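You operate a simulated robot arm through the tools that you are given. There is no shell and no other tool.

You run a simulated two-armed robot. Do the job below in one go: nothing can be reset, and whatever is moved stays where it is left.

Task
Put the yellow block from the cream top away in the deep drawer.
Fine: close the drawer and latch it again.

It is judged by the outcome, as a careful person would: the job done as asked, and still so three seconds after it is handed in. It fails if anything else is knocked over, pushed out of place, dropped, spilled or broken.

Robot
Two 7-joint arms with fingered hands on one trunk that stands fixed in place. Base frame: the origin is at the foot of the trunk, x ahead of it, y to its left, z up. Readings come in cm, rad, newtons and seconds.
The left shoulder is at [7, 14, 113.3], the right one opposite. With the tool pointing down near the work surface each hand reaches from about 10 to 74 cm from the base axis, measured 20 degrees to its own side. Payload 3.9 kg a hand.
The tool frame of a hand sits at the grasp point between the pads (the TCP): z along the fingers, y along the line on which they close. The tips reach 2.9 cm beyond it. The gripper opens to 10 cm; its body begins 3.4 cm behind the TCP. The gripper is a hand of 5 fingers: y runs from the thumb to the fingers, the wrist lies at [-1.5, -10.5, -17.7] in the tool frame.
Orientation is that of the tool frame in the base frame, as a unit quaternion [x, y, z, w]. With the fingers straight down and the wrist toward the robot, the tool's x, y and z point along [0, 1, 0], [1, 0, 0] and [0, 0, -1] of the base frame.

Tools
- The arms move only by the tool send_rows. It takes "left_commands", "right_commands" or both (then of equal length, played together; a hand with none holds still); each is a list of rows, each an object (a shift or turn left out is 0) with "slide": the shift along the tool's x, y, z in cm, a list of three; "angular": the turn, a rotation vector about the tool's x, y, z in degrees, a list of three. In form: [{"slide": [tx, ty, tz], "angular": [rx, ry, rz]}, ...]. A call has 1 to 20 rows; each row shifts and turns the commanded pose from where the row before left it, along the tool's axes as they then stand. A row lasts 0.2 s, in which the tool goes at most 5 cm and 0.15 rad; a call with a longer step from one row to the next is refused whole. Where a pose cannot be reached the arm comes as near as it can. A force on the tool above 90 N (or 10 N above the force at the start of the call, whichever is more), or a blocked arm, ends the call early, and 0.2 s more pass. In this call time passes only in rows, and 0.2 s behind the last. It gives the time, the measured TCP pose, the force on the tool (base axes), the opening and the grip force at its end, in the units of the frame above (readings bear some noise), with the torque about the TCP (base axes, N m) and any sound that the robot's microphone picked up, and new pictures: "show" is both (left out), scene, wrist or none (wrist: the cameras of the hands that moved).
- Cameras (640 x 400 px; columns grow to the right, rows downward): "scene" is now at [13.91, -1.93, 145.73]; the picture's right is [-0.20, -0.98, 0.00], its down [-0.52, 0.11, -0.85] and it looks along [0.83, -0.17, -0.53] (base axes); focal length 214 px, centre (320, 200). "left" rides on the left gripper at [-6.6, -8.6, -12.1] in its tool frame; the picture's right is [-0.76, -0.31, 0.58], its down [0.59, -0.70, 0.40] and it looks along [0.28, 0.64, 0.71] (tool axes); focal length 247 px, centre (320, 200). "right" rides on the right gripper at [6.5, -8.6, -12.1] in its tool frame; the picture's right is [-0.76, 0.31, -0.58], its down [-0.59, -0.70, 0.40] and it looks along [-0.28, 0.64, 0.71] (tool axes); focal length 247 px, centre (320, 200). There is no depth. A picture from a camera that has moved, and an enlarged one, comes with that camera's place and axes in the base frame and with its lens.
- slide_trunk(by): slides the trunk up (or, below 0, down) by that many cm; the arms and the scene camera ride with it, the base frame stays. It gives what a move gives, with no picture.
- curl_fingers(index, middle, ring, little, thumb_bend, thumb_turn, hand): sets how far each is bent, from 0 (flat) to 1 (curled in); at 0.3 the hand is open as for a grip, at 0.7 the pads meet at the TCP. One left out holds its place. A second passes; each finger stops where it meets its share of the squeeze, and holds until it gets a number again. It is the only way to open and close the hand. It gives what a move gives, with no picture; readings hold the bend of each and the force on index, middle, ring, little, thumb and palm. thumb_turn goes from beside the hand (0) to across from the fingers (1), as for a grip.
- aim_head(pan, tilt): turns the head with the scene camera to pan (to the left, within 1.501 rad either way) and tilt (down, from -0.506 to 1.204), counted from straight ahead of the robot. It gives what a move gives, and a new picture of the scene camera.
- zoom(camera, box): a new picture of the part [left, top, right, bottom] of that camera's present view, enlarged. No time passes.
- sign_off(): hands the job in; it is judged then, once.

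Nothing tells you positions but the pictures and the camera data. Unless the task says otherwise, let go and move clear before handing in.

The tools are called after ">>>" as name(argument=value, ...) on one line, values as JSON. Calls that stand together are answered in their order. send_rows: Moves the arms, as the interface text tells. Its arguments: {"type":"object","properties":{"left_commands":{"type":"array","items":{"type":"object","properties":{"slide":{"type":"array","items":{"type":"number"}},"angular":{"type":"array","items":{"type":"number"}}}}},"right_commands":{"type":"array","items":{"type":"object","properties":{"slide":{"type":"array","items":{"type":"number"}},"angular":{"type":"array","items":{"type":"number"}}}}},"show":{"type":"string","enum":["both","scene","wrist","none"]}},"required":[]} The other tools are called the same way: slide_trunk (by) moves the trunk up or down; curl_fingers (index, middle, ring, little, thumb_bend, thumb_turn, hand) moves the fingers one by one; aim_head (pan, tilt) turns the head that bears the scene camera; zoom (camera, box) takes an enlarged picture of a part of a camera's view; sign_off () hands the job in.

At the start:

```text
time: 0.0
left_eef_pos: [43.08, 4.81, 140.52]
left_tcp_rot: [0.778, 0.628, -0.001, 0.0]
left_wrist_force: [0.6, 0.2, -1.1]
left_wrist_torque: [0.02, 0.03, -0.03]
left_grip_width: 9.97
left_finger_force: 0.2
left_shape: jaw
left_bend: [0.3, 0.3, 0.3, 0.3, 0.3, 0.98]
left_finger forces: [0.0, 0.0, 0.1, 0.1, 0.0, 0.1]
right_eef_pos: [46.81, -28.61, 140.36]
right_tcp_rot: [0.778, 0.628, 0.0, 0.0]
right_wrist_force: [0.6, 0.5, -0.5]
right_wrist_torque: [-0.02, -0.04, -0.04]
right_grip_width: 9.99
right_finger_force: 0.0
right_shape: jaw
right_bend: [0.3, 0.3, 0.3, 0.3, 0.3, 0.98]
right_finger forces: [0.0, 0.0, 0.0, 0.0, 0.0, 0.0]
trunk travel left (down, up): [-77.5, 6.5]
head pan, tilt (commanded): [-0.204, 0.56]
```

scene: 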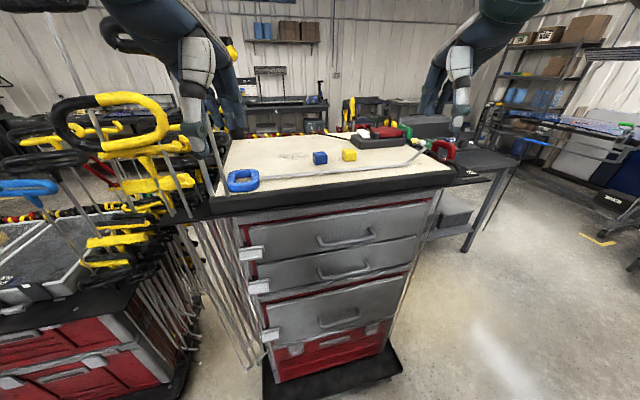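
right: 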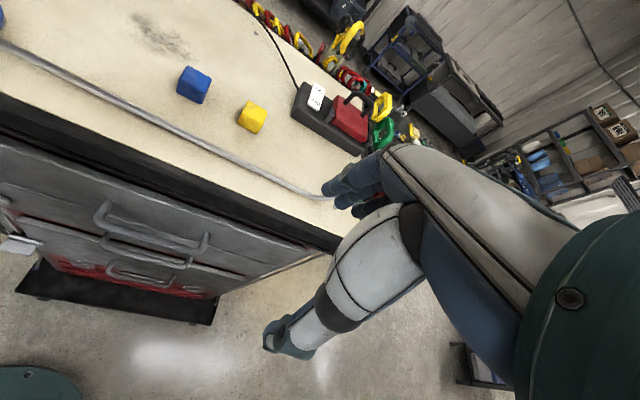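
left: 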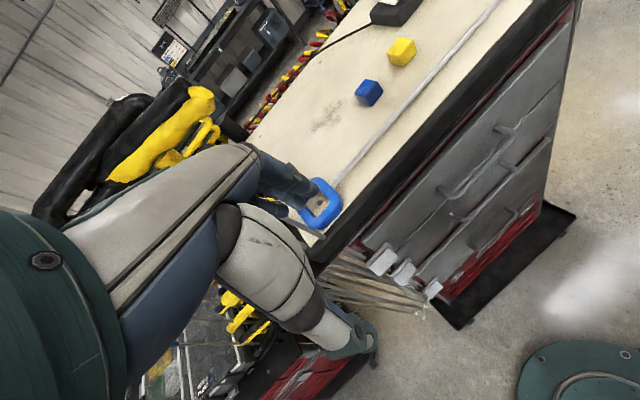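

I see a cabinet with a cream top that holds a blue block and a yellow block. Below it are three grey drawers and a red one, with latch tabs at the left edges. I'll zoom in to understand the drawers and latches before moving.

>>> zoom(camera="scene", box=[200, 180, 460, 400])

>>> zoom(camera="scene", box=[200, 110, 480, 220])

>>> zoom(camera="left", box=[320, 120, 600, 340])

>>> zoom(camera="right", box=[0, 120, 340, 340])

```text
1.82 times, centred on (330, 290) of scene
camera zoom: at [13.91, -1.93, 145.73], right [-0.2, -0.98, 0.0], down [-0.52, 0.11, -0.85], along [0.83, -0.17, -0.53], focal length 390 px, centre (302, 36)
```

zoom: 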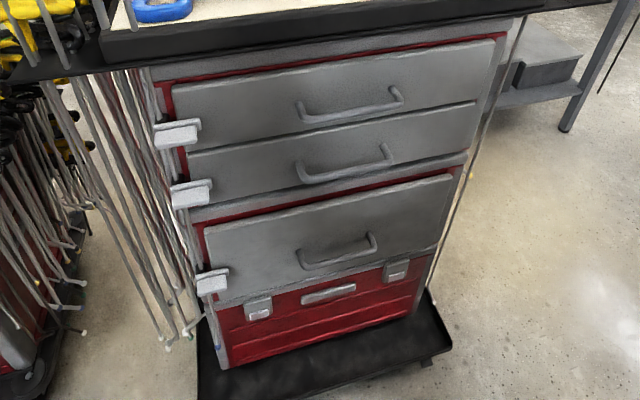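

```text
2.29 times, centred on (340, 165) of scene
camera zoom: at [13.91, -1.93, 145.73], right [-0.2, -0.98, 0.0], down [-0.52, 0.11, -0.85], along [0.83, -0.17, -0.53], focal length 490 px, centre (274, 280)
```

zoom: 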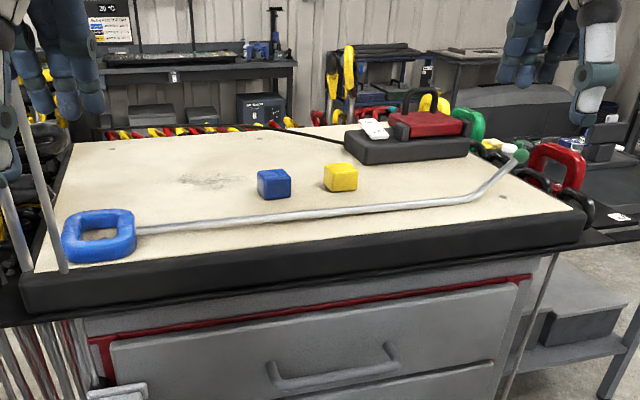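

```text
1.82 times, centred on (460, 230) of left
camera zoom: at [33.14, 0.09, 152.52], right [-0.46, -0.68, -0.58], down [-0.56, 0.72, -0.4], along [0.69, 0.14, -0.71], focal length 449 px, centre (66, 146)
```

zoom: 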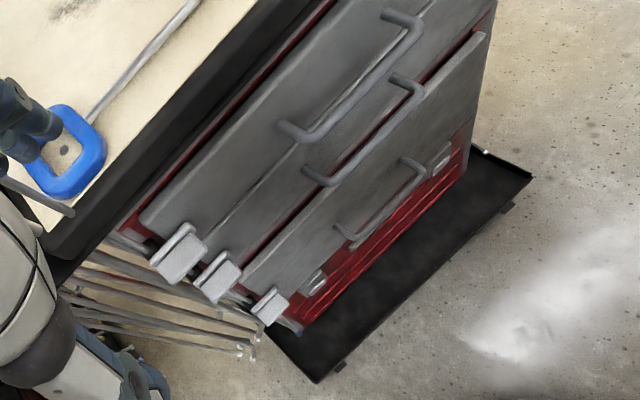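

```text
1.82 times, centred on (170, 230) of right
camera zoom: at [39.76, -20.31, 152.55], right [0.14, -0.8, 0.58], down [-0.81, -0.43, -0.4], along [0.57, -0.41, -0.71], focal length 449 px, centre (593, 146)
```

zoom: 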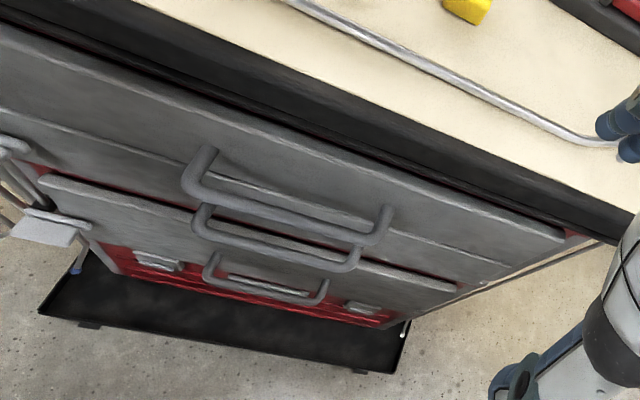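

The yellow block triangulates to about [70.9, -22.3, 124], and the drawer faces are near x≈57. The lowest grey drawer looks the tallest. I'll look around with the head to check for clutter near the arms before lowering anything.

>>> aim_head(pan=0.5, tilt=0.7)

>>> aim_head(pan=0.0, tilt=1.0)

```text
time: 1.1
left_eef_pos: [42.98, 4.6, 140.53]
left_tcp_rot: [0.778, 0.628, 0.0, 0.0]
left_wrist_force: [0.7, 0.8, 0.8]
left_wrist_torque: [0.01, -0.03, 0.03]
left_grip_width: 9.98
left_finger_force: 0.0
left_shape: jaw
left_bend: [0.3, 0.3, 0.3, 0.3, 0.3, 0.98]
left_finger forces: [0.0, 0.0, 0.0, 0.1, 0.1, 0.0]
right_eef_pos: [46.88, -28.61, 140.37]
right_tcp_rot: [0.778, 0.628, 0.0, -0.001]
right_wrist_force: [0.4, 0.3, 0.0]
right_wrist_torque: [0.03, 0.0, 0.0]
right_grip_width: 9.99
right_finger_force: 0.1
right_shape: jaw
right_bend: [0.3, 0.3, 0.3, 0.3, 0.3, 0.98]
right_finger forces: [0.0, 0.0, 0.0, 0.0, 0.0, 0.1]
trunk travel left (down, up): [-77.5, 6.5]
head pan, tilt (commanded): [0.499, 0.7]
camera scene: at [12.61, 3.92, 144.52], right [0.48, -0.88, 0.0], down [-0.57, -0.31, -0.77], along [0.67, 0.37, -0.64], focal length 214 px, centre (320, 200)
```

scene: 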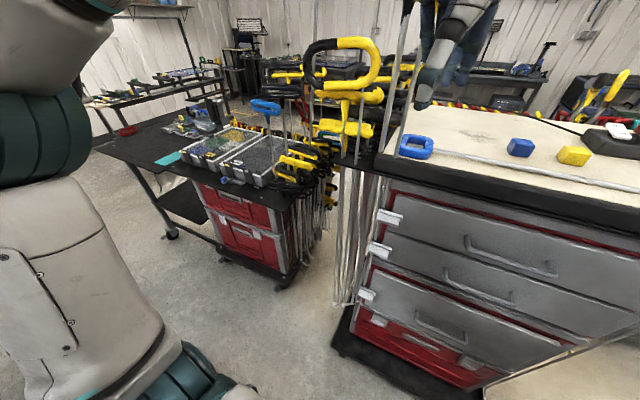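

```text
time: 2.0
left_eef_pos: [42.95, 4.72, 140.36]
left_tcp_rot: [0.778, 0.628, -0.001, 0.0]
left_wrist_force: [0.0, 0.3, -0.6]
left_wrist_torque: [0.0, 0.01, -0.01]
left_grip_width: 9.97
left_finger_force: 0.1
left_shape: jaw
left_bend: [0.3, 0.3, 0.3, 0.3, 0.3, 0.98]
left_finger forces: [0.1, 0.0, 0.0, 0.0, 0.0, 0.0]
right_eef_pos: [46.86, -28.75, 140.38]
right_tcp_rot: [0.778, 0.628, -0.001, 0.0]
right_wrist_force: [0.0, -1.2, 0.9]
right_wrist_torque: [0.01, 0.02, 0.0]
right_grip_width: 9.98
right_finger_force: 0.0
right_shape: jaw
right_bend: [0.3, 0.3, 0.3, 0.3, 0.3, 0.98]
right_finger forces: [0.0, 0.0, 0.0, 0.0, 0.0, 0.1]
trunk travel left (down, up): [-77.5, 6.5]
head pan, tilt (commanded): [0.0, 1.0]
camera scene: at [12.11, -0.13, 142.18], right [0.0, -1.0, 0.0], down [-0.84, 0.0, -0.54], along [0.54, 0.0, -0.84], focal length 214 px, centre (320, 200)
```

scene: 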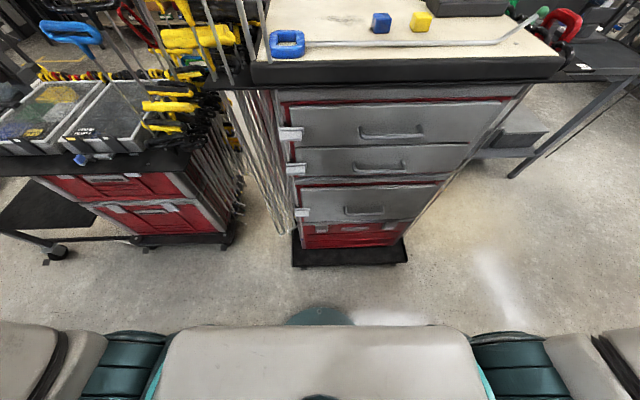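

The cabinet stands straight ahead, with tools hanging just left of it. I'll zoom on the drawer fronts from here.

>>> zoom(camera="scene", box=[230, 60, 550, 260])

>>> zoom(camera="scene", box=[260, 110, 420, 230])

```text
2.00 times, centred on (390, 160) of scene
camera zoom: at [12.11, -0.13, 142.18], right [0.0, -1.0, 0.0], down [-0.84, 0.0, -0.54], along [0.54, 0.0, -0.84], focal length 429 px, centre (180, 280)
```

zoom: 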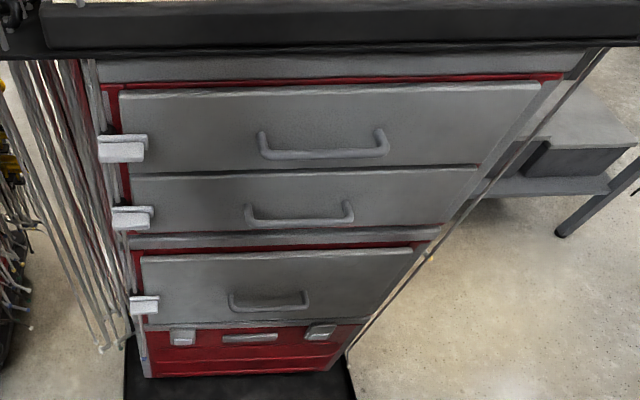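

```text
3.33 times, centred on (340, 170) of scene
camera zoom: at [12.11, -0.13, 142.18], right [0.0, -1.0, 0.0], down [-0.84, 0.0, -0.54], along [0.54, 0.0, -0.84], focal length 715 px, centre (253, 300)
```

zoom: 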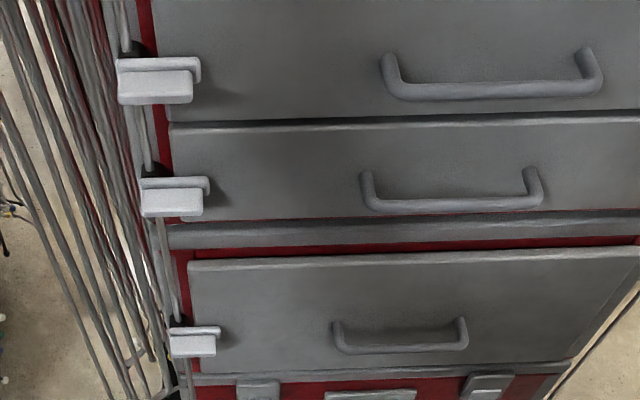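

The bottom grey drawer spans about z 53–79, roughly twice the height of the others, so it is the deep one. Its latch is near [55, 7, 66.5] and its handle bar near [53, -10..-25, 69]. I'll pull the hands back a little, then lower the trunk for a closer look.

>>> send_rows(left_commands=[{"slide": [0, -3, 0]}, {"slide": [0, -3, 0]}, {"slide": [0, -3, 0]}, {"slide": [0, 0, 0]}], right_commands=[{"slide": [0, -4, 0]}, {"slide": [0, -4, 0]}, {"slide": [0, -4, 0]}, {"slide": [0, 0, 0]}], show="none")

>>> slide_trunk(by=-30)

>>> aim_head(pan=0.1, tilt=0.75)

```text
time: 3.0
left_eef_pos: [34.22, 6.61, 140.42]
left_tcp_rot: [0.778, 0.629, 0.001, 0.0]
left_wrist_force: [0.5, 0.0, 0.3]
left_wrist_torque: [-0.02, -0.01, -0.01]
left_grip_width: 10.0
left_finger_force: 0.0
left_shape: jaw
left_bend: [0.3, 0.3, 0.3, 0.3, 0.3, 0.98]
left_finger forces: [0.0, 0.0, 0.0, 0.1, 0.0, 0.0]
right_eef_pos: [35.06, -26.1, 140.35]
right_tcp_rot: [0.778, 0.628, 0.0, 0.0]
right_wrist_force: [-0.2, 1.2, 0.7]
right_wrist_torque: [0.02, 0.0, 0.0]
right_grip_width: 10.0
right_finger_force: 0.0
right_shape: jaw
right_bend: [0.3, 0.3, 0.3, 0.3, 0.3, 0.98]
right_finger forces: [0.0, 0.0, 0.1, 0.0, 0.0, 0.0]
trunk travel left (down, up): [-77.5, 6.5]
head pan, tilt (commanded): [0.0, 1.0]
```

```text
time: 6.0
left_eef_pos: [34.26, 6.79, 110.41]
left_tcp_rot: [0.778, 0.628, 0.0, 0.001]
left_wrist_force: [-1.1, 1.0, -0.2]
left_wrist_torque: [-0.03, -0.01, -0.02]
left_grip_width: 9.96
left_finger_force: 0.0
left_shape: jaw
left_bend: [0.3, 0.3, 0.3, 0.3, 0.3, 0.98]
left_finger forces: [0.0, 0.0, 0.0, 0.0, 0.0, 0.1]
right_eef_pos: [35.04, -26.03, 110.52]
right_tcp_rot: [0.778, 0.628, 0.001, 0.001]
right_wrist_force: [0.1, -0.3, 0.9]
right_wrist_torque: [0.01, -0.01, 0.03]
right_grip_width: 9.97
right_finger_force: 0.1
right_shape: jaw
right_bend: [0.3, 0.3, 0.3, 0.3, 0.3, 0.98]
right_finger forces: [0.1, 0.0, 0.0, 0.1, 0.0, 0.0]
trunk travel left (down, up): [-47.5, 36.5]
head pan, tilt (commanded): [0.0, 1.0]
```

```text
time: 6.8
left_eef_pos: [34.25, 6.63, 110.42]
left_tcp_rot: [0.778, 0.628, 0.0, 0.0]
left_wrist_force: [0.0, 0.6, 0.1]
left_wrist_torque: [0.02, 0.0, 0.02]
left_grip_width: 9.98
left_finger_force: 0.2
left_shape: jaw
left_bend: [0.3, 0.3, 0.3, 0.3, 0.3, 0.98]
left_finger forces: [0.0, 0.1, 0.0, 0.0, 0.1, 0.1]
right_eef_pos: [34.96, -26.04, 110.48]
right_tcp_rot: [0.778, 0.628, 0.0, 0.0]
right_wrist_force: [0.2, 0.7, -0.4]
right_wrist_torque: [0.01, -0.01, -0.04]
right_grip_width: 9.97
right_finger_force: 0.2
right_shape: jaw
right_bend: [0.3, 0.3, 0.3, 0.3, 0.3, 0.98]
right_finger forces: [0.0, 0.0, 0.1, 0.0, 0.1, 0.0]
trunk travel left (down, up): [-47.5, 36.5]
head pan, tilt (commanded): [0.099, 0.75]
camera scene: at [13.38, 0.68, 114.09], right [0.1, -1.0, 0.0], down [-0.68, -0.07, -0.73], along [0.73, 0.07, -0.68], focal length 214 px, centre (320, 200)
```

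scene: 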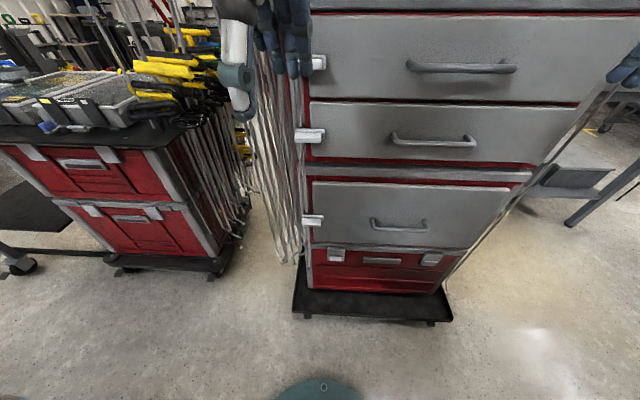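

>>> zoom(camera="scene", box=[270, 40, 380, 110])

>>> zoom(camera="scene", box=[270, 120, 350, 170])

>>> zoom(camera="scene", box=[270, 170, 480, 300])

>>> zoom(camera="scene", box=[280, 190, 360, 240])

```text
5.71 times, centred on (325, 75) of scene
camera zoom: at [13.38, 0.68, 114.09], right [0.1, -1.0, 0.0], down [-0.68, -0.07, -0.73], along [0.73, 0.07, -0.68], focal length 1226 px, centre (291, 914)
```

zoom: 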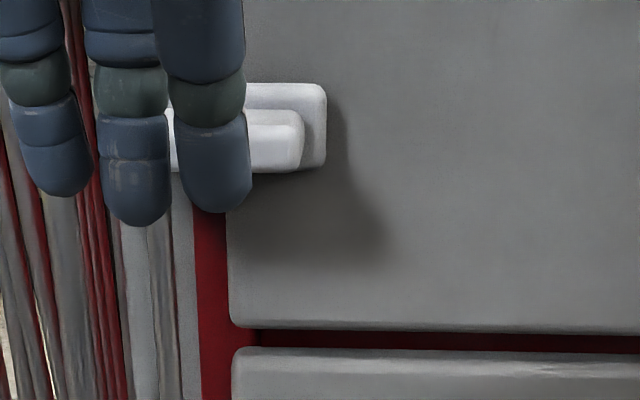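

```text
8.00 times, centred on (310, 145) of scene
camera zoom: at [13.38, 0.68, 114.09], right [0.1, -1.0, 0.0], down [-0.68, -0.07, -0.73], along [0.73, 0.07, -0.68], focal length 1716 px, centre (400, 640)
```

zoom: 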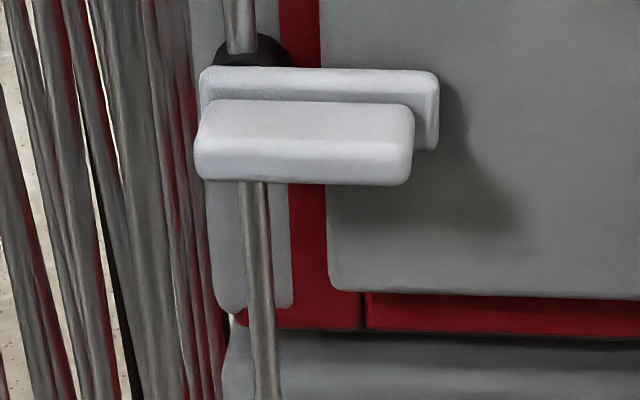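

```text
3.05 times, centred on (375, 235) of scene
camera zoom: at [13.38, 0.68, 114.09], right [0.1, -1.0, 0.0], down [-0.68, -0.07, -0.73], along [0.73, 0.07, -0.68], focal length 654 px, centre (152, 93)
```

zoom: 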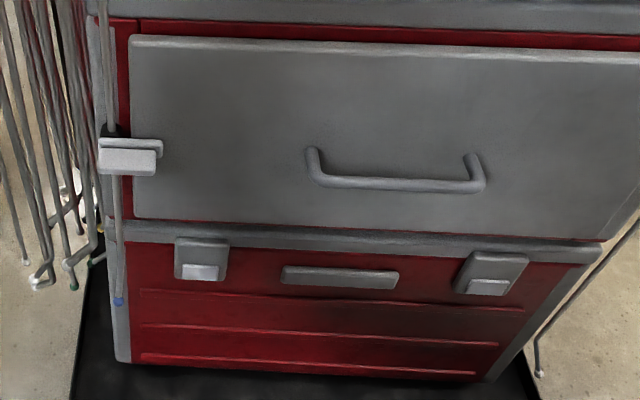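

```text
8.00 times, centred on (320, 215) of scene
camera zoom: at [13.38, 0.68, 114.09], right [0.1, -1.0, 0.0], down [-0.68, -0.07, -0.73], along [0.73, 0.07, -0.68], focal length 1716 px, centre (320, 80)
```

zoom: 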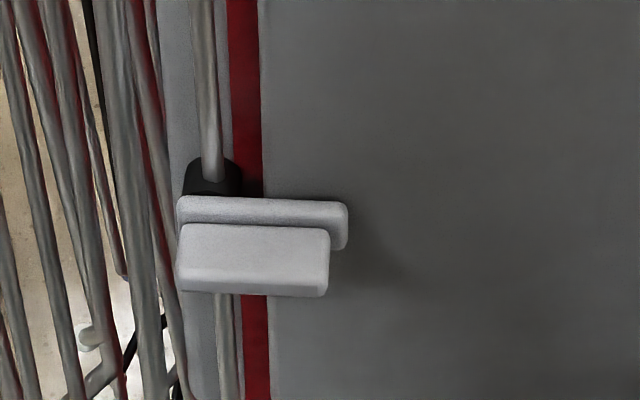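

The latch looks like a turn-button: a plate overlapping the drawer's left edge, with a tab sticking out and a dark pivot hub at its left end. I'll lower the trunk some more and look at the latch and handle from a flatter angle.

>>> slide_trunk(by=-18)

>>> aim_head(pan=0.1, tilt=0.55)

>>> zoom(camera="scene", box=[270, 170, 430, 270])

```text
time: 8.8
left_eef_pos: [34.33, 6.65, 92.44]
left_tcp_rot: [0.778, 0.628, 0.0, 0.0]
left_wrist_force: [-0.3, 0.3, -0.4]
left_wrist_torque: [0.01, 0.0, 0.0]
left_grip_width: 10.0
left_finger_force: 0.1
left_shape: jaw
left_bend: [0.3, 0.3, 0.3, 0.3, 0.3, 0.98]
left_finger forces: [0.0, 0.0, 0.1, 0.0, 0.0, 0.1]
right_eef_pos: [34.89, -26.07, 92.4]
right_tcp_rot: [0.778, 0.629, 0.0, 0.001]
right_wrist_force: [0.0, -1.3, -0.2]
right_wrist_torque: [-0.01, 0.01, -0.01]
right_grip_width: 9.97
right_finger_force: 0.0
right_shape: jaw
right_bend: [0.3, 0.3, 0.3, 0.3, 0.3, 0.98]
right_finger forces: [0.0, 0.0, 0.0, 0.0, 0.1, 0.0]
trunk travel left (down, up): [-29.5, 54.5]
head pan, tilt (commanded): [0.099, 0.75]
```

```text
time: 9.5
left_eef_pos: [34.26, 6.59, 92.46]
left_tcp_rot: [0.778, 0.628, 0.0, -0.001]
left_wrist_force: [-0.4, -0.9, 0.0]
left_wrist_torque: [0.0, -0.03, 0.04]
left_grip_width: 9.99
left_finger_force: 0.1
left_shape: jaw
left_bend: [0.3, 0.3, 0.3, 0.3, 0.3, 0.98]
left_finger forces: [0.0, 0.0, 0.0, 0.0, 0.0, 0.0]
right_eef_pos: [34.94, -26.08, 92.45]
right_tcp_rot: [0.778, 0.628, 0.0, 0.001]
right_wrist_force: [-0.2, -0.2, -0.4]
right_wrist_torque: [-0.02, -0.02, -0.03]
right_grip_width: 9.98
right_finger_force: 0.0
right_shape: jaw
right_bend: [0.3, 0.3, 0.3, 0.3, 0.3, 0.98]
right_finger forces: [0.0, 0.0, 0.1, 0.0, 0.0, 0.0]
trunk travel left (down, up): [-29.5, 54.5]
head pan, tilt (commanded): [0.099, 0.55]
camera scene: at [14.07, 0.75, 97.82], right [0.1, -1.0, 0.0], down [-0.52, -0.05, -0.85], along [0.85, 0.08, -0.52], focal length 214 px, centre (320, 200)
```

scene: 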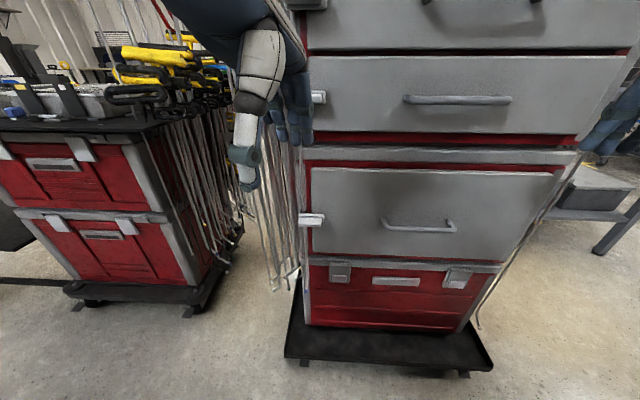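

```text
4.00 times, centred on (350, 220) of scene
camera zoom: at [14.07, 0.75, 97.82], right [0.1, -1.0, 0.0], down [-0.52, -0.05, -0.85], along [0.85, 0.08, -0.52], focal length 858 px, centre (200, 120)
```

zoom: 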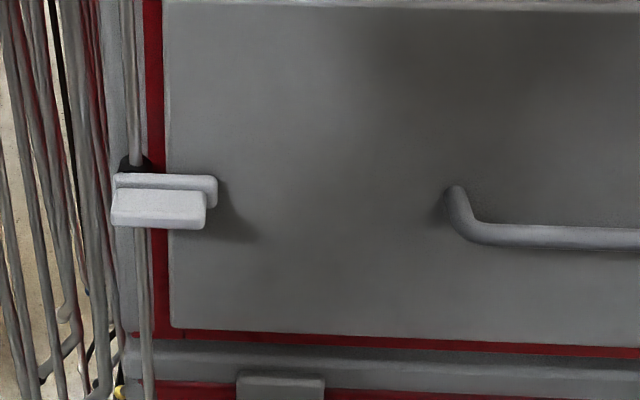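

From several views I place the latch tab's front at about [52.6, 4–9.5, 67–69] and the handle bar at about [52.3, -10..-25, 68]. I'll move the left hand aside, then bring the right hand to point forward near the latch so its wrist camera sees it up close.

>>> send_rows(left_commands=[{"slide": [4, 0, -2]}, {"slide": [4, -2, -2]}, {"slide": [0, -2, -2]}], show="none")

>>> send_rows(right_commands=[{"slide": [4.4, 0.5, 2.4]}, {"slide": [4.4, 0.5, 2.4]}, {"slide": [4.4, 0.5, 2.4]}, {"slide": [4.4, 0.5, 2.4]}, {"slide": [4.4, 0.5, 2.4]}, {"angular": [0, 0, -8]}, {"angular": [0, 0, -8]}, {"angular": [0, 0, -6]}, {"angular": [-8.2, 0, 0]}, {"angular": [-8.2, 0, 0]}, {"angular": [-8.2, 0, 0]}, {"angular": [-8.2, 0, 0]}, {"angular": [-8.2, 0, 0]}, {"angular": [-8.2, 0, 0]}, {"angular": [-8.2, 0, 0]}, {"angular": [-8.2, 0, 0]}, {"angular": [-8.2, 0, 0]}, {"angular": [-8.2, 0, 0]}, {"angular": [-8.2, 0, 0]}], show="both")

```text
time: 10.3
left_eef_pos: [32.17, 15.3, 98.31]
left_tcp_rot: [0.778, 0.628, 0.001, -0.001]
left_wrist_force: [-0.1, 0.4, 0.6]
left_wrist_torque: [0.0, 0.0, 0.02]
left_grip_width: 9.98
left_finger_force: 0.1
left_shape: jaw
left_bend: [0.3, 0.3, 0.3, 0.3, 0.3, 0.98]
left_finger forces: [0.1, 0.0, 0.0, 0.0, 0.1, 0.0]
right_eef_pos: [34.94, -26.17, 92.42]
right_tcp_rot: [0.778, 0.628, 0.0, 0.001]
right_wrist_force: [-1.0, -0.3, 0.1]
right_wrist_torque: [0.0, -0.04, -0.01]
right_grip_width: 9.98
right_finger_force: 0.0
right_shape: jaw
right_bend: [0.3, 0.3, 0.3, 0.3, 0.3, 0.98]
right_finger forces: [0.0, 0.1, 0.0, 0.0, 0.1, 0.0]
trunk travel left (down, up): [-29.5, 54.5]
head pan, tilt (commanded): [0.099, 0.55]
```

```text
refused: row 1 steps farther than a row can; nothing moved
```

The left hand is aside, and the right-hand call was refused for a step just over 5 cm. I'll resend it with slightly shorter steps.

>>> send_rows(right_commands=[{"slide": [4.2, 0.5, 2.2]}, {"slide": [4.2, 0.5, 2.2]}, {"slide": [4.2, 0.5, 2.2]}, {"slide": [4.2, 0.5, 2.2]}, {"slide": [4.2, 0.5, 2.2]}, {"angular": [0, 0, -8]}, {"angular": [0, 0, -8]}, {"angular": [0, 0, -6]}, {"angular": [-8.2, 0, 0]}, {"angular": [-8.2, 0, 0]}, {"angular": [-8.2, 0, 0]}, {"angular": [-8.2, 0, 0]}, {"angular": [-8.2, 0, 0]}, {"angular": [-8.2, 0, 0]}, {"angular": [-8.2, 0, 0]}, {"angular": [-8.2, 0, 0]}, {"angular": [-8.2, 0, 0]}, {"angular": [-8.2, 0, 0]}, {"angular": [-8.2, 0, 0]}], show="both")

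```text
time: 14.3
left_eef_pos: [32.16, 15.23, 98.31]
left_tcp_rot: [0.778, 0.628, -0.001, 0.0]
left_wrist_force: [-0.6, 0.8, 0.5]
left_wrist_torque: [-0.01, 0.0, 0.0]
left_grip_width: 9.97
left_finger_force: 0.1
left_shape: jaw
left_bend: [0.3, 0.3, 0.3, 0.3, 0.3, 0.98]
left_finger forces: [0.0, 0.0, 0.0, 0.0, 0.0, 0.1]
right_eef_pos: [44.93, -4.08, 84.18]
right_tcp_rot: [0.453, 0.54, 0.544, 0.456]
right_wrist_force: [0.4, -0.4, 0.0]
right_wrist_torque: [0.02, -0.02, 0.0]
right_grip_width: 10.0
right_finger_force: 0.1
right_shape: jaw
right_bend: [0.3, 0.3, 0.3, 0.3, 0.3, 0.98]
right_finger forces: [0.0, 0.0, 0.0, 0.0, 0.1, 0.0]
right hand out of reach, approached as far as the arm can: row 15, 16, 17, 18
trunk travel left (down, up): [-29.5, 54.5]
head pan, tilt (commanded): [0.099, 0.55]
camera scene: at [14.09, 0.75, 97.83], right [0.1, -1.0, 0.0], down [-0.52, -0.05, -0.85], along [0.85, 0.08, -0.52], focal length 214 px, centre (320, 200)
camera right: at [31.99, 0.53, 75.57], right [-0.44, -0.85, 0.3], down [0.5, -0.51, -0.7], along [0.75, -0.16, 0.65], focal length 247 px, centre (320, 200)
```

scene: 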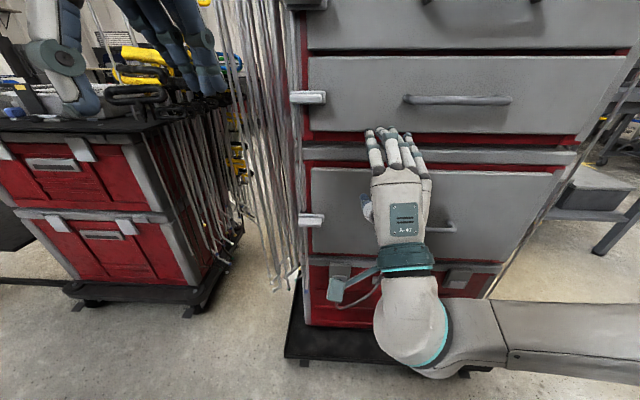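
right: 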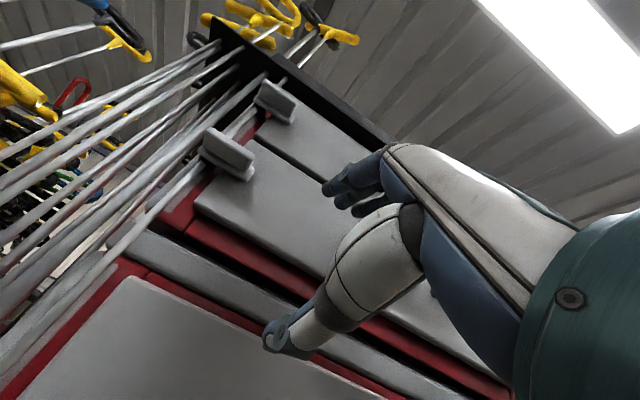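

The right hand now points forward with its palm down, and its camera sees the upper latches from below. I'll zoom in on their construction.

>>> zoom(camera="right", box=[150, 50, 350, 230])

>>> zoom(camera="scene", box=[280, 70, 480, 270])

```text
2.22 times, centred on (250, 140) of right
camera zoom: at [31.99, 0.53, 75.57], right [-0.44, -0.85, 0.3], down [0.5, -0.51, -0.7], along [0.75, -0.16, 0.65], focal length 549 px, centre (476, 333)
```

zoom: 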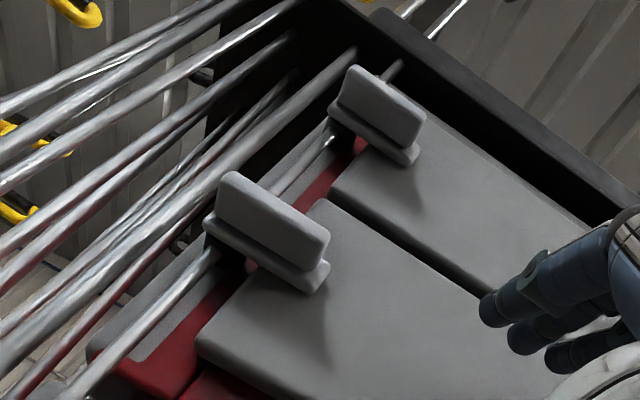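

```text
2.00 times, centred on (380, 170) of scene
camera zoom: at [14.09, 0.75, 97.83], right [0.1, -1.0, 0.0], down [-0.52, -0.05, -0.85], along [0.85, 0.08, -0.52], focal length 429 px, centre (200, 260)
```

zoom: 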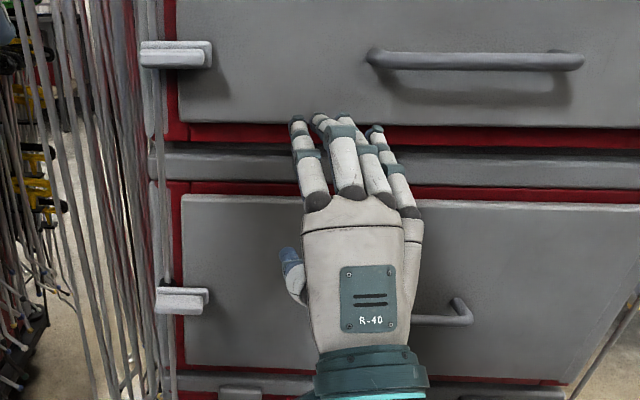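

I'll shape the right hand with the index extended and the other fingers curled, as a single-finger pusher, and then look at where the index tip is.

>>> curl_fingers(hand="right", index=0.1, middle=0.9, ring=0.9, little=0.9)

>>> zoom(camera="scene", box=[280, 70, 480, 270])

>>> zoom(camera="right", box=[150, 50, 510, 400])

```text
time: 15.3
left_eef_pos: [32.14, 15.14, 98.37]
left_tcp_rot: [0.778, 0.628, 0.0, 0.0]
left_wrist_force: [0.0, -0.6, -0.3]
left_wrist_torque: [0.01, 0.01, 0.01]
left_grip_width: 9.98
left_finger_force: 0.1
left_shape: jaw
left_bend: [0.3, 0.3, 0.3, 0.3, 0.3, 0.98]
left_finger forces: [0.1, 0.1, 0.0, 0.0, 0.0, 0.0]
right_eef_pos: [45.02, -3.96, 84.19]
right_tcp_rot: [0.454, 0.541, 0.542, 0.456]
right_wrist_force: [-0.5, -0.3, -0.1]
right_wrist_torque: [-0.01, 0.01, 0.02]
right_grip_width: 12.6
right_finger_force: 0.0
right_shape: fingers
right_bend: [0.1, 0.9, 0.9, 0.9, 0.3, 0.98]
right_finger forces: [0.0, 0.0, 0.1, 0.1, 0.0, 0.1]
trunk travel left (down, up): [-29.5, 54.5]
head pan, tilt (commanded): [0.099, 0.55]
```

```text
2.00 times, centred on (380, 170) of scene
camera zoom: at [14.08, 0.75, 97.83], right [0.1, -1.0, 0.0], down [-0.52, -0.05, -0.85], along [0.85, 0.08, -0.52], focal length 429 px, centre (200, 260)
```

zoom: 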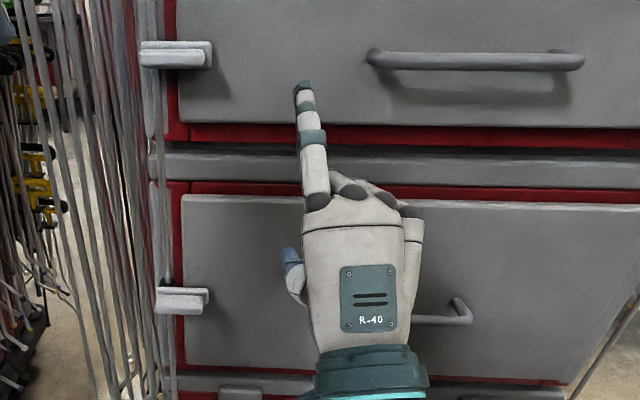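

```text
1.14 times, centred on (330, 225) of right
camera zoom: at [31.99, 0.53, 75.59], right [-0.44, -0.84, 0.3], down [0.5, -0.51, -0.7], along [0.75, -0.16, 0.64], focal length 282 px, centre (309, 171)
```

zoom: 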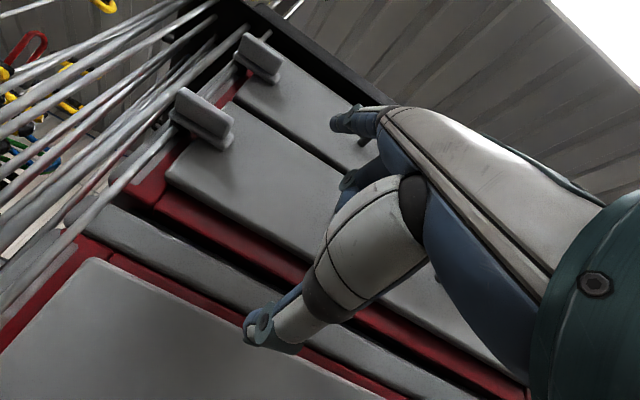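

With the hand "flat", the index tip sits about 9 cm up from the TCP along tool y, so the flat finger points about 45° between tool y and z. I'll back off, pitch the hand 45° so the index points straight forward, and lower it to just in front of and below the latch tab.

>>> send_rows(right_commands=[{"slide": [0, 0, -2.5]}, {"slide": [0, 0, -2.5]}, {"angular": [7.5, 0, 0]}, {"angular": [7.5, 0, 0]}, {"angular": [7.5, 0, 0]}, {"angular": [7.5, 0, 0]}, {"angular": [7.5, 0, 0]}, {"angular": [7.5, 0, 0]}, {"slide": [1.3, -2.47, 2.77]}, {"slide": [1.3, -2.47, 2.77]}, {"slide": [1.3, -2.47, 2.77]}, {"slide": [1.3, -2.47, 2.77]}, {"slide": [1.3, -2.47, 2.77]}, {"slide": [1.3, -2.47, 2.77]}], show="both")

>>> zoom(camera="scene", box=[260, 170, 420, 270])

```text
time: 18.3
left_eef_pos: [32.03, 15.28, 98.26]
left_tcp_rot: [0.778, 0.628, 0.001, -0.001]
left_wrist_force: [-0.5, 0.0, -0.1]
left_wrist_torque: [0.01, 0.02, 0.03]
left_grip_width: 9.99
left_finger_force: 0.0
left_shape: jaw
left_bend: [0.3, 0.3, 0.3, 0.3, 0.3, 0.98]
left_finger forces: [0.0, 0.1, 0.1, 0.0, 0.0, 0.0]
right_eef_pos: [43.39, 5.3, 63.33]
right_tcp_rot: [0.595, 0.706, 0.294, 0.248]
right_wrist_force: [0.2, 0.4, 0.2]
right_wrist_torque: [-0.02, 0.0, 0.01]
right_grip_width: 12.6
right_finger_force: 0.0
right_shape: fingers
right_bend: [0.1, 0.9, 0.9, 0.9, 0.3, 0.98]
right_finger forces: [0.1, 0.0, 0.1, 0.0, 0.0, 0.0]
right hand out of reach, approached as far as the arm can: row 1, 2
trunk travel left (down, up): [-29.5, 54.5]
head pan, tilt (commanded): [0.099, 0.55]
camera scene: at [14.09, 0.77, 97.83], right [0.1, -0.99, 0.0], down [-0.52, -0.05, -0.85], along [0.85, 0.08, -0.52], focal length 214 px, centre (320, 200)
camera right: at [27.76, 9.34, 65.82], right [-0.06, -0.78, 0.62], down [-0.11, -0.62, -0.78], along [0.99, -0.12, -0.05], focal length 247 px, centre (320, 200)
```

scene: 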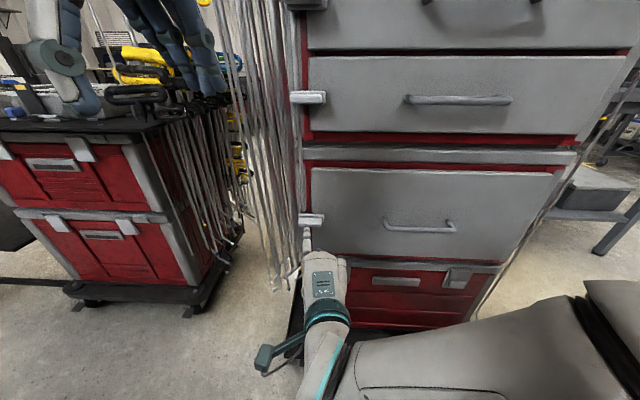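
right: 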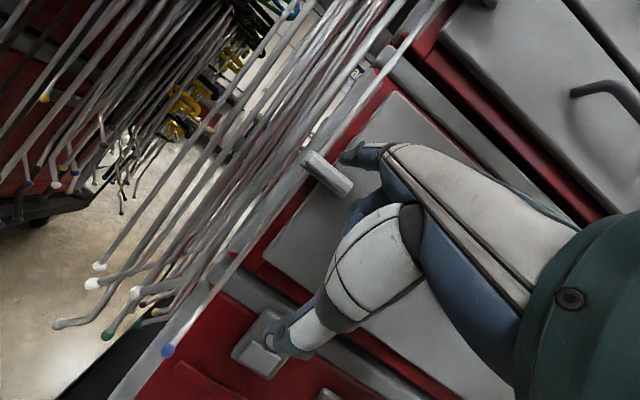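

```text
4.00 times, centred on (340, 220) of scene
camera zoom: at [14.09, 0.77, 97.83], right [0.1, -0.99, 0.0], down [-0.52, -0.05, -0.85], along [0.85, 0.08, -0.52], focal length 858 px, centre (240, 120)
```

zoom: 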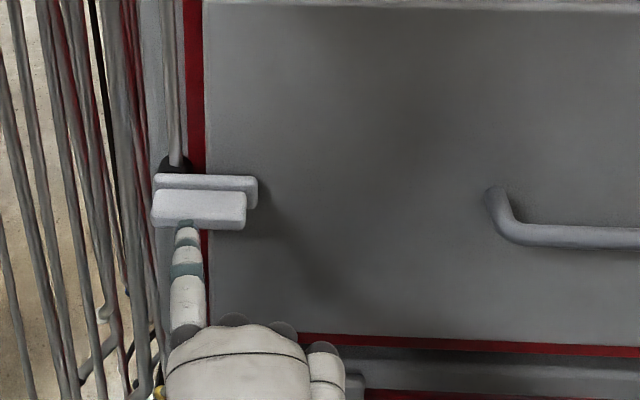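

The index tip is right in front of the tab, near [49.8, 7, 69]. I'll lower it under the tab and shift it toward the tab's free (right) end before going in.

>>> send_rows(right_commands=[{"slide": [-0.9, -1.6, 1.38]}, {"slide": [-0.9, -1.6, 1.38]}, {"slide": [0, 0, 0]}], show="wrist")

>>> zoom(camera="scene", box=[260, 170, 420, 270])

>>> zoom(camera="right", box=[250, 80, 450, 205])

```text
time: 19.1
left_eef_pos: [32.09, 15.1, 98.28]
left_tcp_rot: [0.778, 0.628, 0.0, 0.001]
left_wrist_force: [0.3, 0.0, 0.4]
left_wrist_torque: [-0.03, 0.02, 0.01]
left_grip_width: 10.0
left_finger_force: 0.0
left_shape: jaw
left_bend: [0.3, 0.3, 0.3, 0.3, 0.3, 0.98]
left_finger forces: [0.0, 0.0, 0.0, 0.0, 0.1, 0.1]
right_eef_pos: [43.49, 3.31, 59.11]
right_tcp_rot: [0.595, 0.706, 0.293, 0.247]
right_wrist_force: [-0.4, 0.3, -0.2]
right_wrist_torque: [-0.01, -0.02, -0.03]
right_grip_width: 12.62
right_finger_force: 0.0
right_shape: fingers
right_bend: [0.1, 0.9, 0.9, 0.9, 0.3, 0.98]
right_finger forces: [0.1, 0.0, 0.1, 0.1, 0.1, 0.0]
trunk travel left (down, up): [-29.5, 54.5]
head pan, tilt (commanded): [0.099, 0.55]
camera right: at [27.83, 7.5, 61.61], right [-0.06, -0.78, 0.62], down [-0.11, -0.62, -0.78], along [0.99, -0.12, -0.05], focal length 247 px, centre (320, 200)
```

right: 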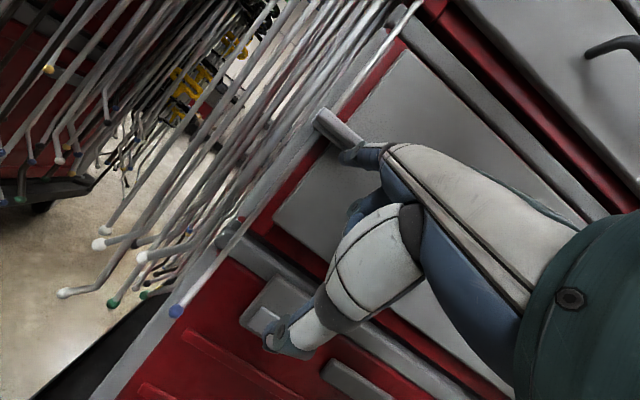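

```text
4.00 times, centred on (340, 220) of scene
camera zoom: at [14.08, 0.75, 97.83], right [0.1, -0.99, 0.0], down [-0.52, -0.05, -0.85], along [0.85, 0.08, -0.52], focal length 858 px, centre (240, 120)
```

zoom: 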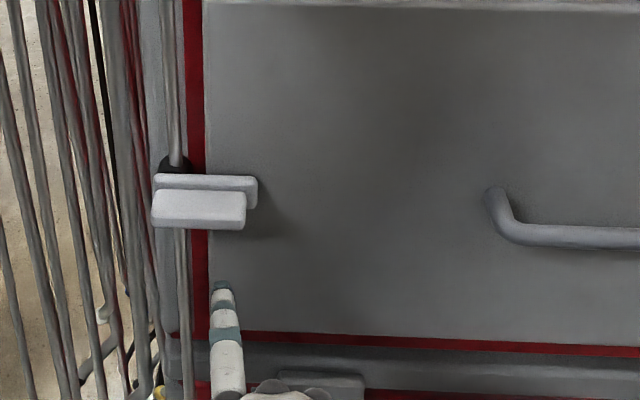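

```text
3.20 times, centred on (350, 142) of right
camera zoom: at [27.83, 7.5, 61.61], right [-0.06, -0.78, 0.62], down [-0.11, -0.62, -0.78], along [0.99, -0.12, -0.05], focal length 790 px, centre (224, 384)
```

zoom: 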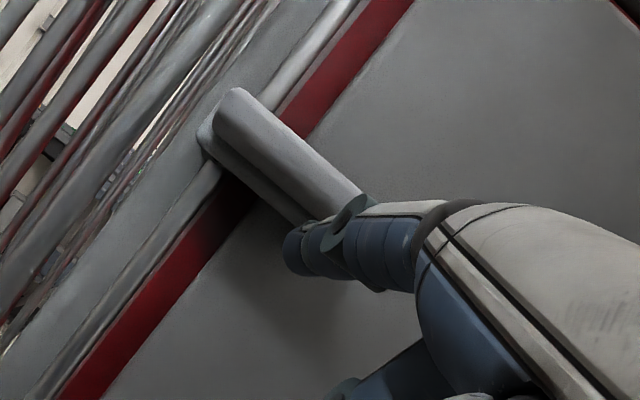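

The tip is at about [50, 5.1, 65], below the tab. Next I advance it about 4.5 cm under the tab.

>>> send_rows(right_commands=[{"slide": [-0.25, 1.05, 1.05]}, {"slide": [-0.25, 1.05, 1.05]}, {"slide": [-0.25, 1.05, 1.05]}, {"slide": [0, 0, 0]}], show="none")

>>> zoom(camera="scene", box=[260, 170, 420, 270])

>>> zoom(camera="right", box=[250, 80, 450, 205])

```text
time: 20.1
left_eef_pos: [32.08, 15.21, 98.3]
left_tcp_rot: [0.778, 0.628, 0.0, 0.0]
left_wrist_force: [0.1, 0.5, 0.1]
left_wrist_torque: [-0.03, 0.03, 0.0]
left_grip_width: 9.97
left_finger_force: 0.1
left_shape: jaw
left_bend: [0.3, 0.3, 0.3, 0.3, 0.3, 0.98]
left_finger forces: [0.1, 0.0, 0.0, 0.1, 0.0, 0.0]
right_eef_pos: [47.83, 3.46, 59.23]
right_tcp_rot: [0.594, 0.707, 0.294, 0.247]
right_wrist_force: [-0.2, 0.8, 0.7]
right_wrist_torque: [-0.01, -0.04, -0.01]
right_grip_width: 12.61
right_finger_force: 0.0
right_shape: fingers
right_bend: [0.1, 0.9, 0.9, 0.9, 0.3, 0.98]
right_finger forces: [0.1, 0.0, 0.1, 0.0, 0.0, 0.0]
trunk travel left (down, up): [-29.5, 54.5]
head pan, tilt (commanded): [0.099, 0.55]
```

```text
4.00 times, centred on (340, 220) of scene
camera zoom: at [14.08, 0.75, 97.83], right [0.1, -1.0, 0.0], down [-0.52, -0.05, -0.85], along [0.85, 0.08, -0.52], focal length 858 px, centre (240, 120)
```

zoom: 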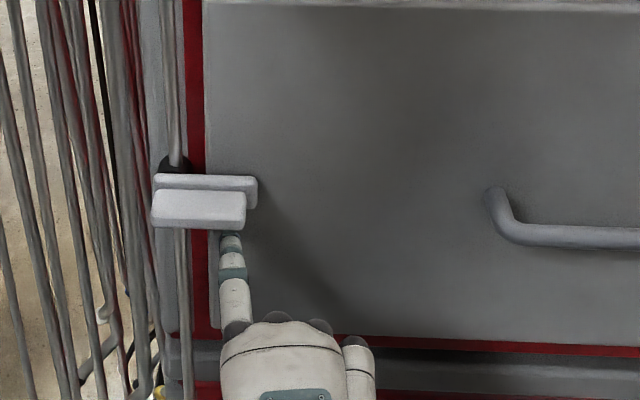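

```text
3.20 times, centred on (350, 142) of right
camera zoom: at [32.32, 7.56, 61.69], right [-0.06, -0.78, 0.62], down [-0.11, -0.62, -0.78], along [0.99, -0.12, -0.05], focal length 790 px, centre (224, 384)
```

zoom: 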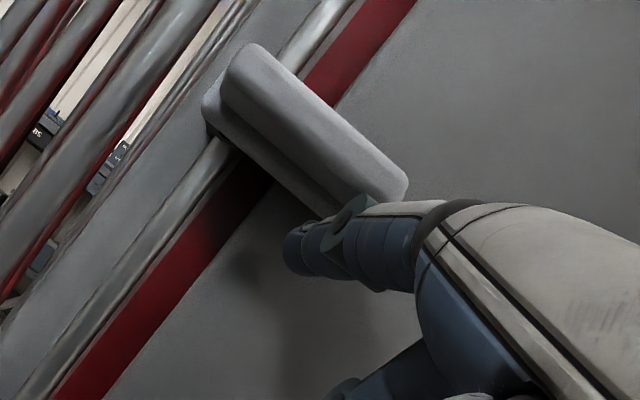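

The fingertip is under the tab's right half. I'll lift in small steps and watch the force.

>>> send_rows(right_commands=[{"slide": [0, 0.4, -0.4]}, {"slide": [0, 0.4, -0.4]}, {"slide": [0, 0.4, -0.4]}, {"slide": [0, 0, 0]}], show="none")

>>> zoom(camera="scene", box=[260, 170, 420, 270])

>>> zoom(camera="right", box=[250, 80, 450, 205])

```text
time: 21.1
left_eef_pos: [32.09, 15.15, 98.24]
left_tcp_rot: [0.778, 0.628, 0.001, 0.0]
left_wrist_force: [0.4, -0.7, 0.3]
left_wrist_torque: [0.02, 0.01, 0.02]
left_grip_width: 10.0
left_finger_force: 0.1
left_shape: jaw
left_bend: [0.3, 0.3, 0.3, 0.3, 0.3, 0.98]
left_finger forces: [0.0, 0.0, 0.0, 0.0, 0.0, 0.1]
right_eef_pos: [47.75, 3.41, 60.96]
right_tcp_rot: [0.595, 0.706, 0.294, 0.248]
right_wrist_force: [-0.9, 0.0, -1.3]
right_wrist_torque: [0.0, 0.02, -0.01]
right_grip_width: 12.4
right_finger_force: 0.9
right_shape: fingers
right_bend: [0.11, 0.9, 0.9, 0.9, 0.3, 0.98]
right_finger forces: [1.7, 0.0, 0.1, 0.0, 0.0, 0.1]
trunk travel left (down, up): [-29.5, 54.5]
head pan, tilt (commanded): [0.099, 0.55]
```

```text
4.00 times, centred on (340, 220) of scene
camera zoom: at [14.08, 0.74, 97.83], right [0.1, -1.0, 0.0], down [-0.52, -0.05, -0.85], along [0.85, 0.08, -0.52], focal length 858 px, centre (240, 120)
```

zoom: 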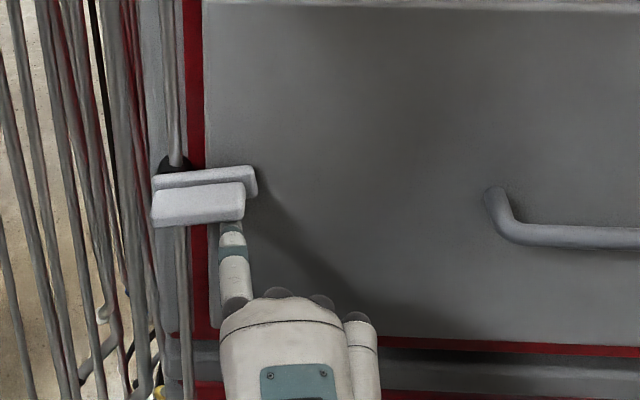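

```text
3.20 times, centred on (350, 142) of right
camera zoom: at [32.25, 7.56, 63.43], right [-0.06, -0.78, 0.62], down [-0.11, -0.62, -0.78], along [0.99, -0.12, -0.05], focal length 790 px, centre (224, 384)
```

zoom: 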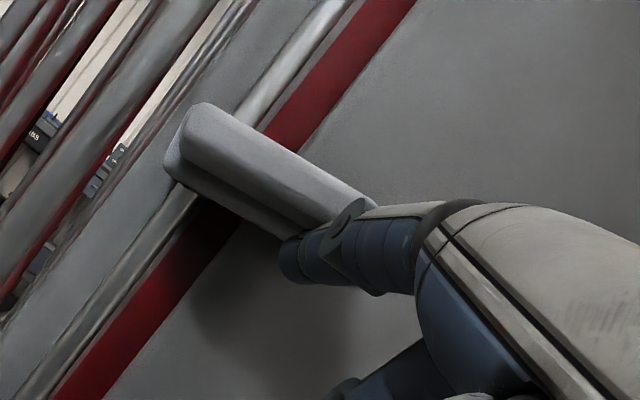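

The latch swings upward about its left hub with only 1–2 N. I'll continue along the arc toward vertical.

>>> send_rows(right_commands=[{"slide": [-0.07, 0.53, -0.55]}, {"slide": [-0.07, 0.53, -0.55]}, {"slide": [-0.07, 0.53, -0.55]}, {"slide": [0.4, 0.45, -0.36]}, {"slide": [0.4, 0.45, -0.36]}, {"slide": [0.4, 0.45, -0.36]}, {"slide": [0.4, 0.45, -0.36]}, {"slide": [0, 0, 0]}], show="none")

>>> zoom(camera="scene", box=[260, 170, 420, 270])

>>> zoom(camera="right", box=[200, 60, 440, 210])

```text
time: 22.9
left_eef_pos: [31.98, 15.19, 98.28]
left_tcp_rot: [0.778, 0.628, 0.0, 0.0]
left_wrist_force: [0.3, -0.2, 0.3]
left_wrist_torque: [0.01, 0.05, -0.01]
left_grip_width: 9.96
left_finger_force: 0.1
left_shape: jaw
left_bend: [0.3, 0.3, 0.3, 0.3, 0.3, 0.98]
left_finger forces: [0.1, 0.0, 0.0, 0.0, 0.0, 0.0]
right_eef_pos: [47.76, 4.82, 65.5]
right_tcp_rot: [0.595, 0.706, 0.294, 0.248]
right_wrist_force: [0.9, -0.5, -0.8]
right_wrist_torque: [0.03, 0.0, -0.04]
right_grip_width: 12.53
right_finger_force: 0.1
right_shape: fingers
right_bend: [0.1, 0.9, 0.9, 0.9, 0.3, 0.98]
right_finger forces: [0.5, 0.1, 0.0, 0.0, 0.0, 0.0]
trunk travel left (down, up): [-29.5, 54.5]
head pan, tilt (commanded): [0.099, 0.55]
```

```text
4.00 times, centred on (340, 220) of scene
camera zoom: at [14.08, 0.75, 97.83], right [0.1, -1.0, 0.0], down [-0.52, -0.05, -0.85], along [0.85, 0.08, -0.52], focal length 858 px, centre (240, 120)
```

zoom: 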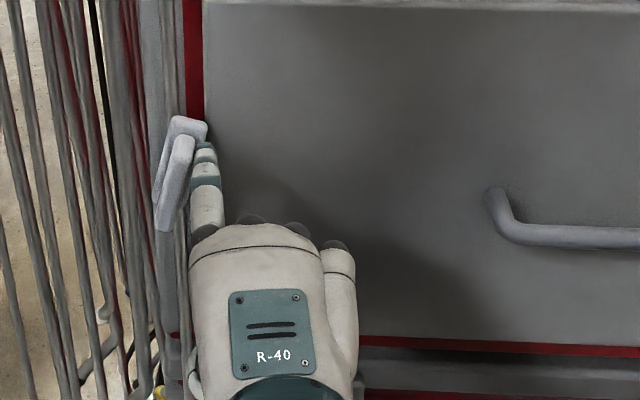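

```text
2.67 times, centred on (320, 135) of right
camera zoom: at [32.15, 8.96, 68.01], right [-0.06, -0.78, 0.62], down [-0.11, -0.62, -0.78], along [0.99, -0.12, -0.05], focal length 659 px, centre (320, 373)
```

zoom: 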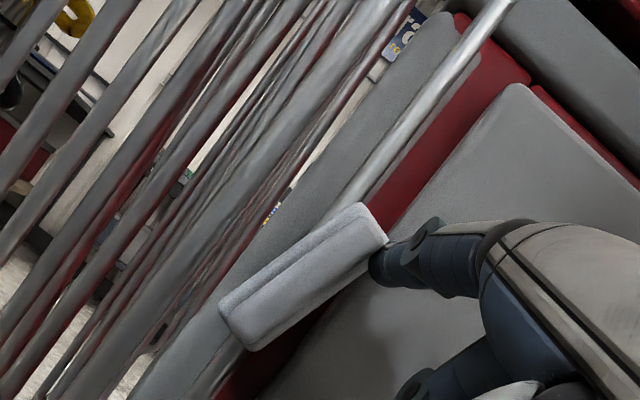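

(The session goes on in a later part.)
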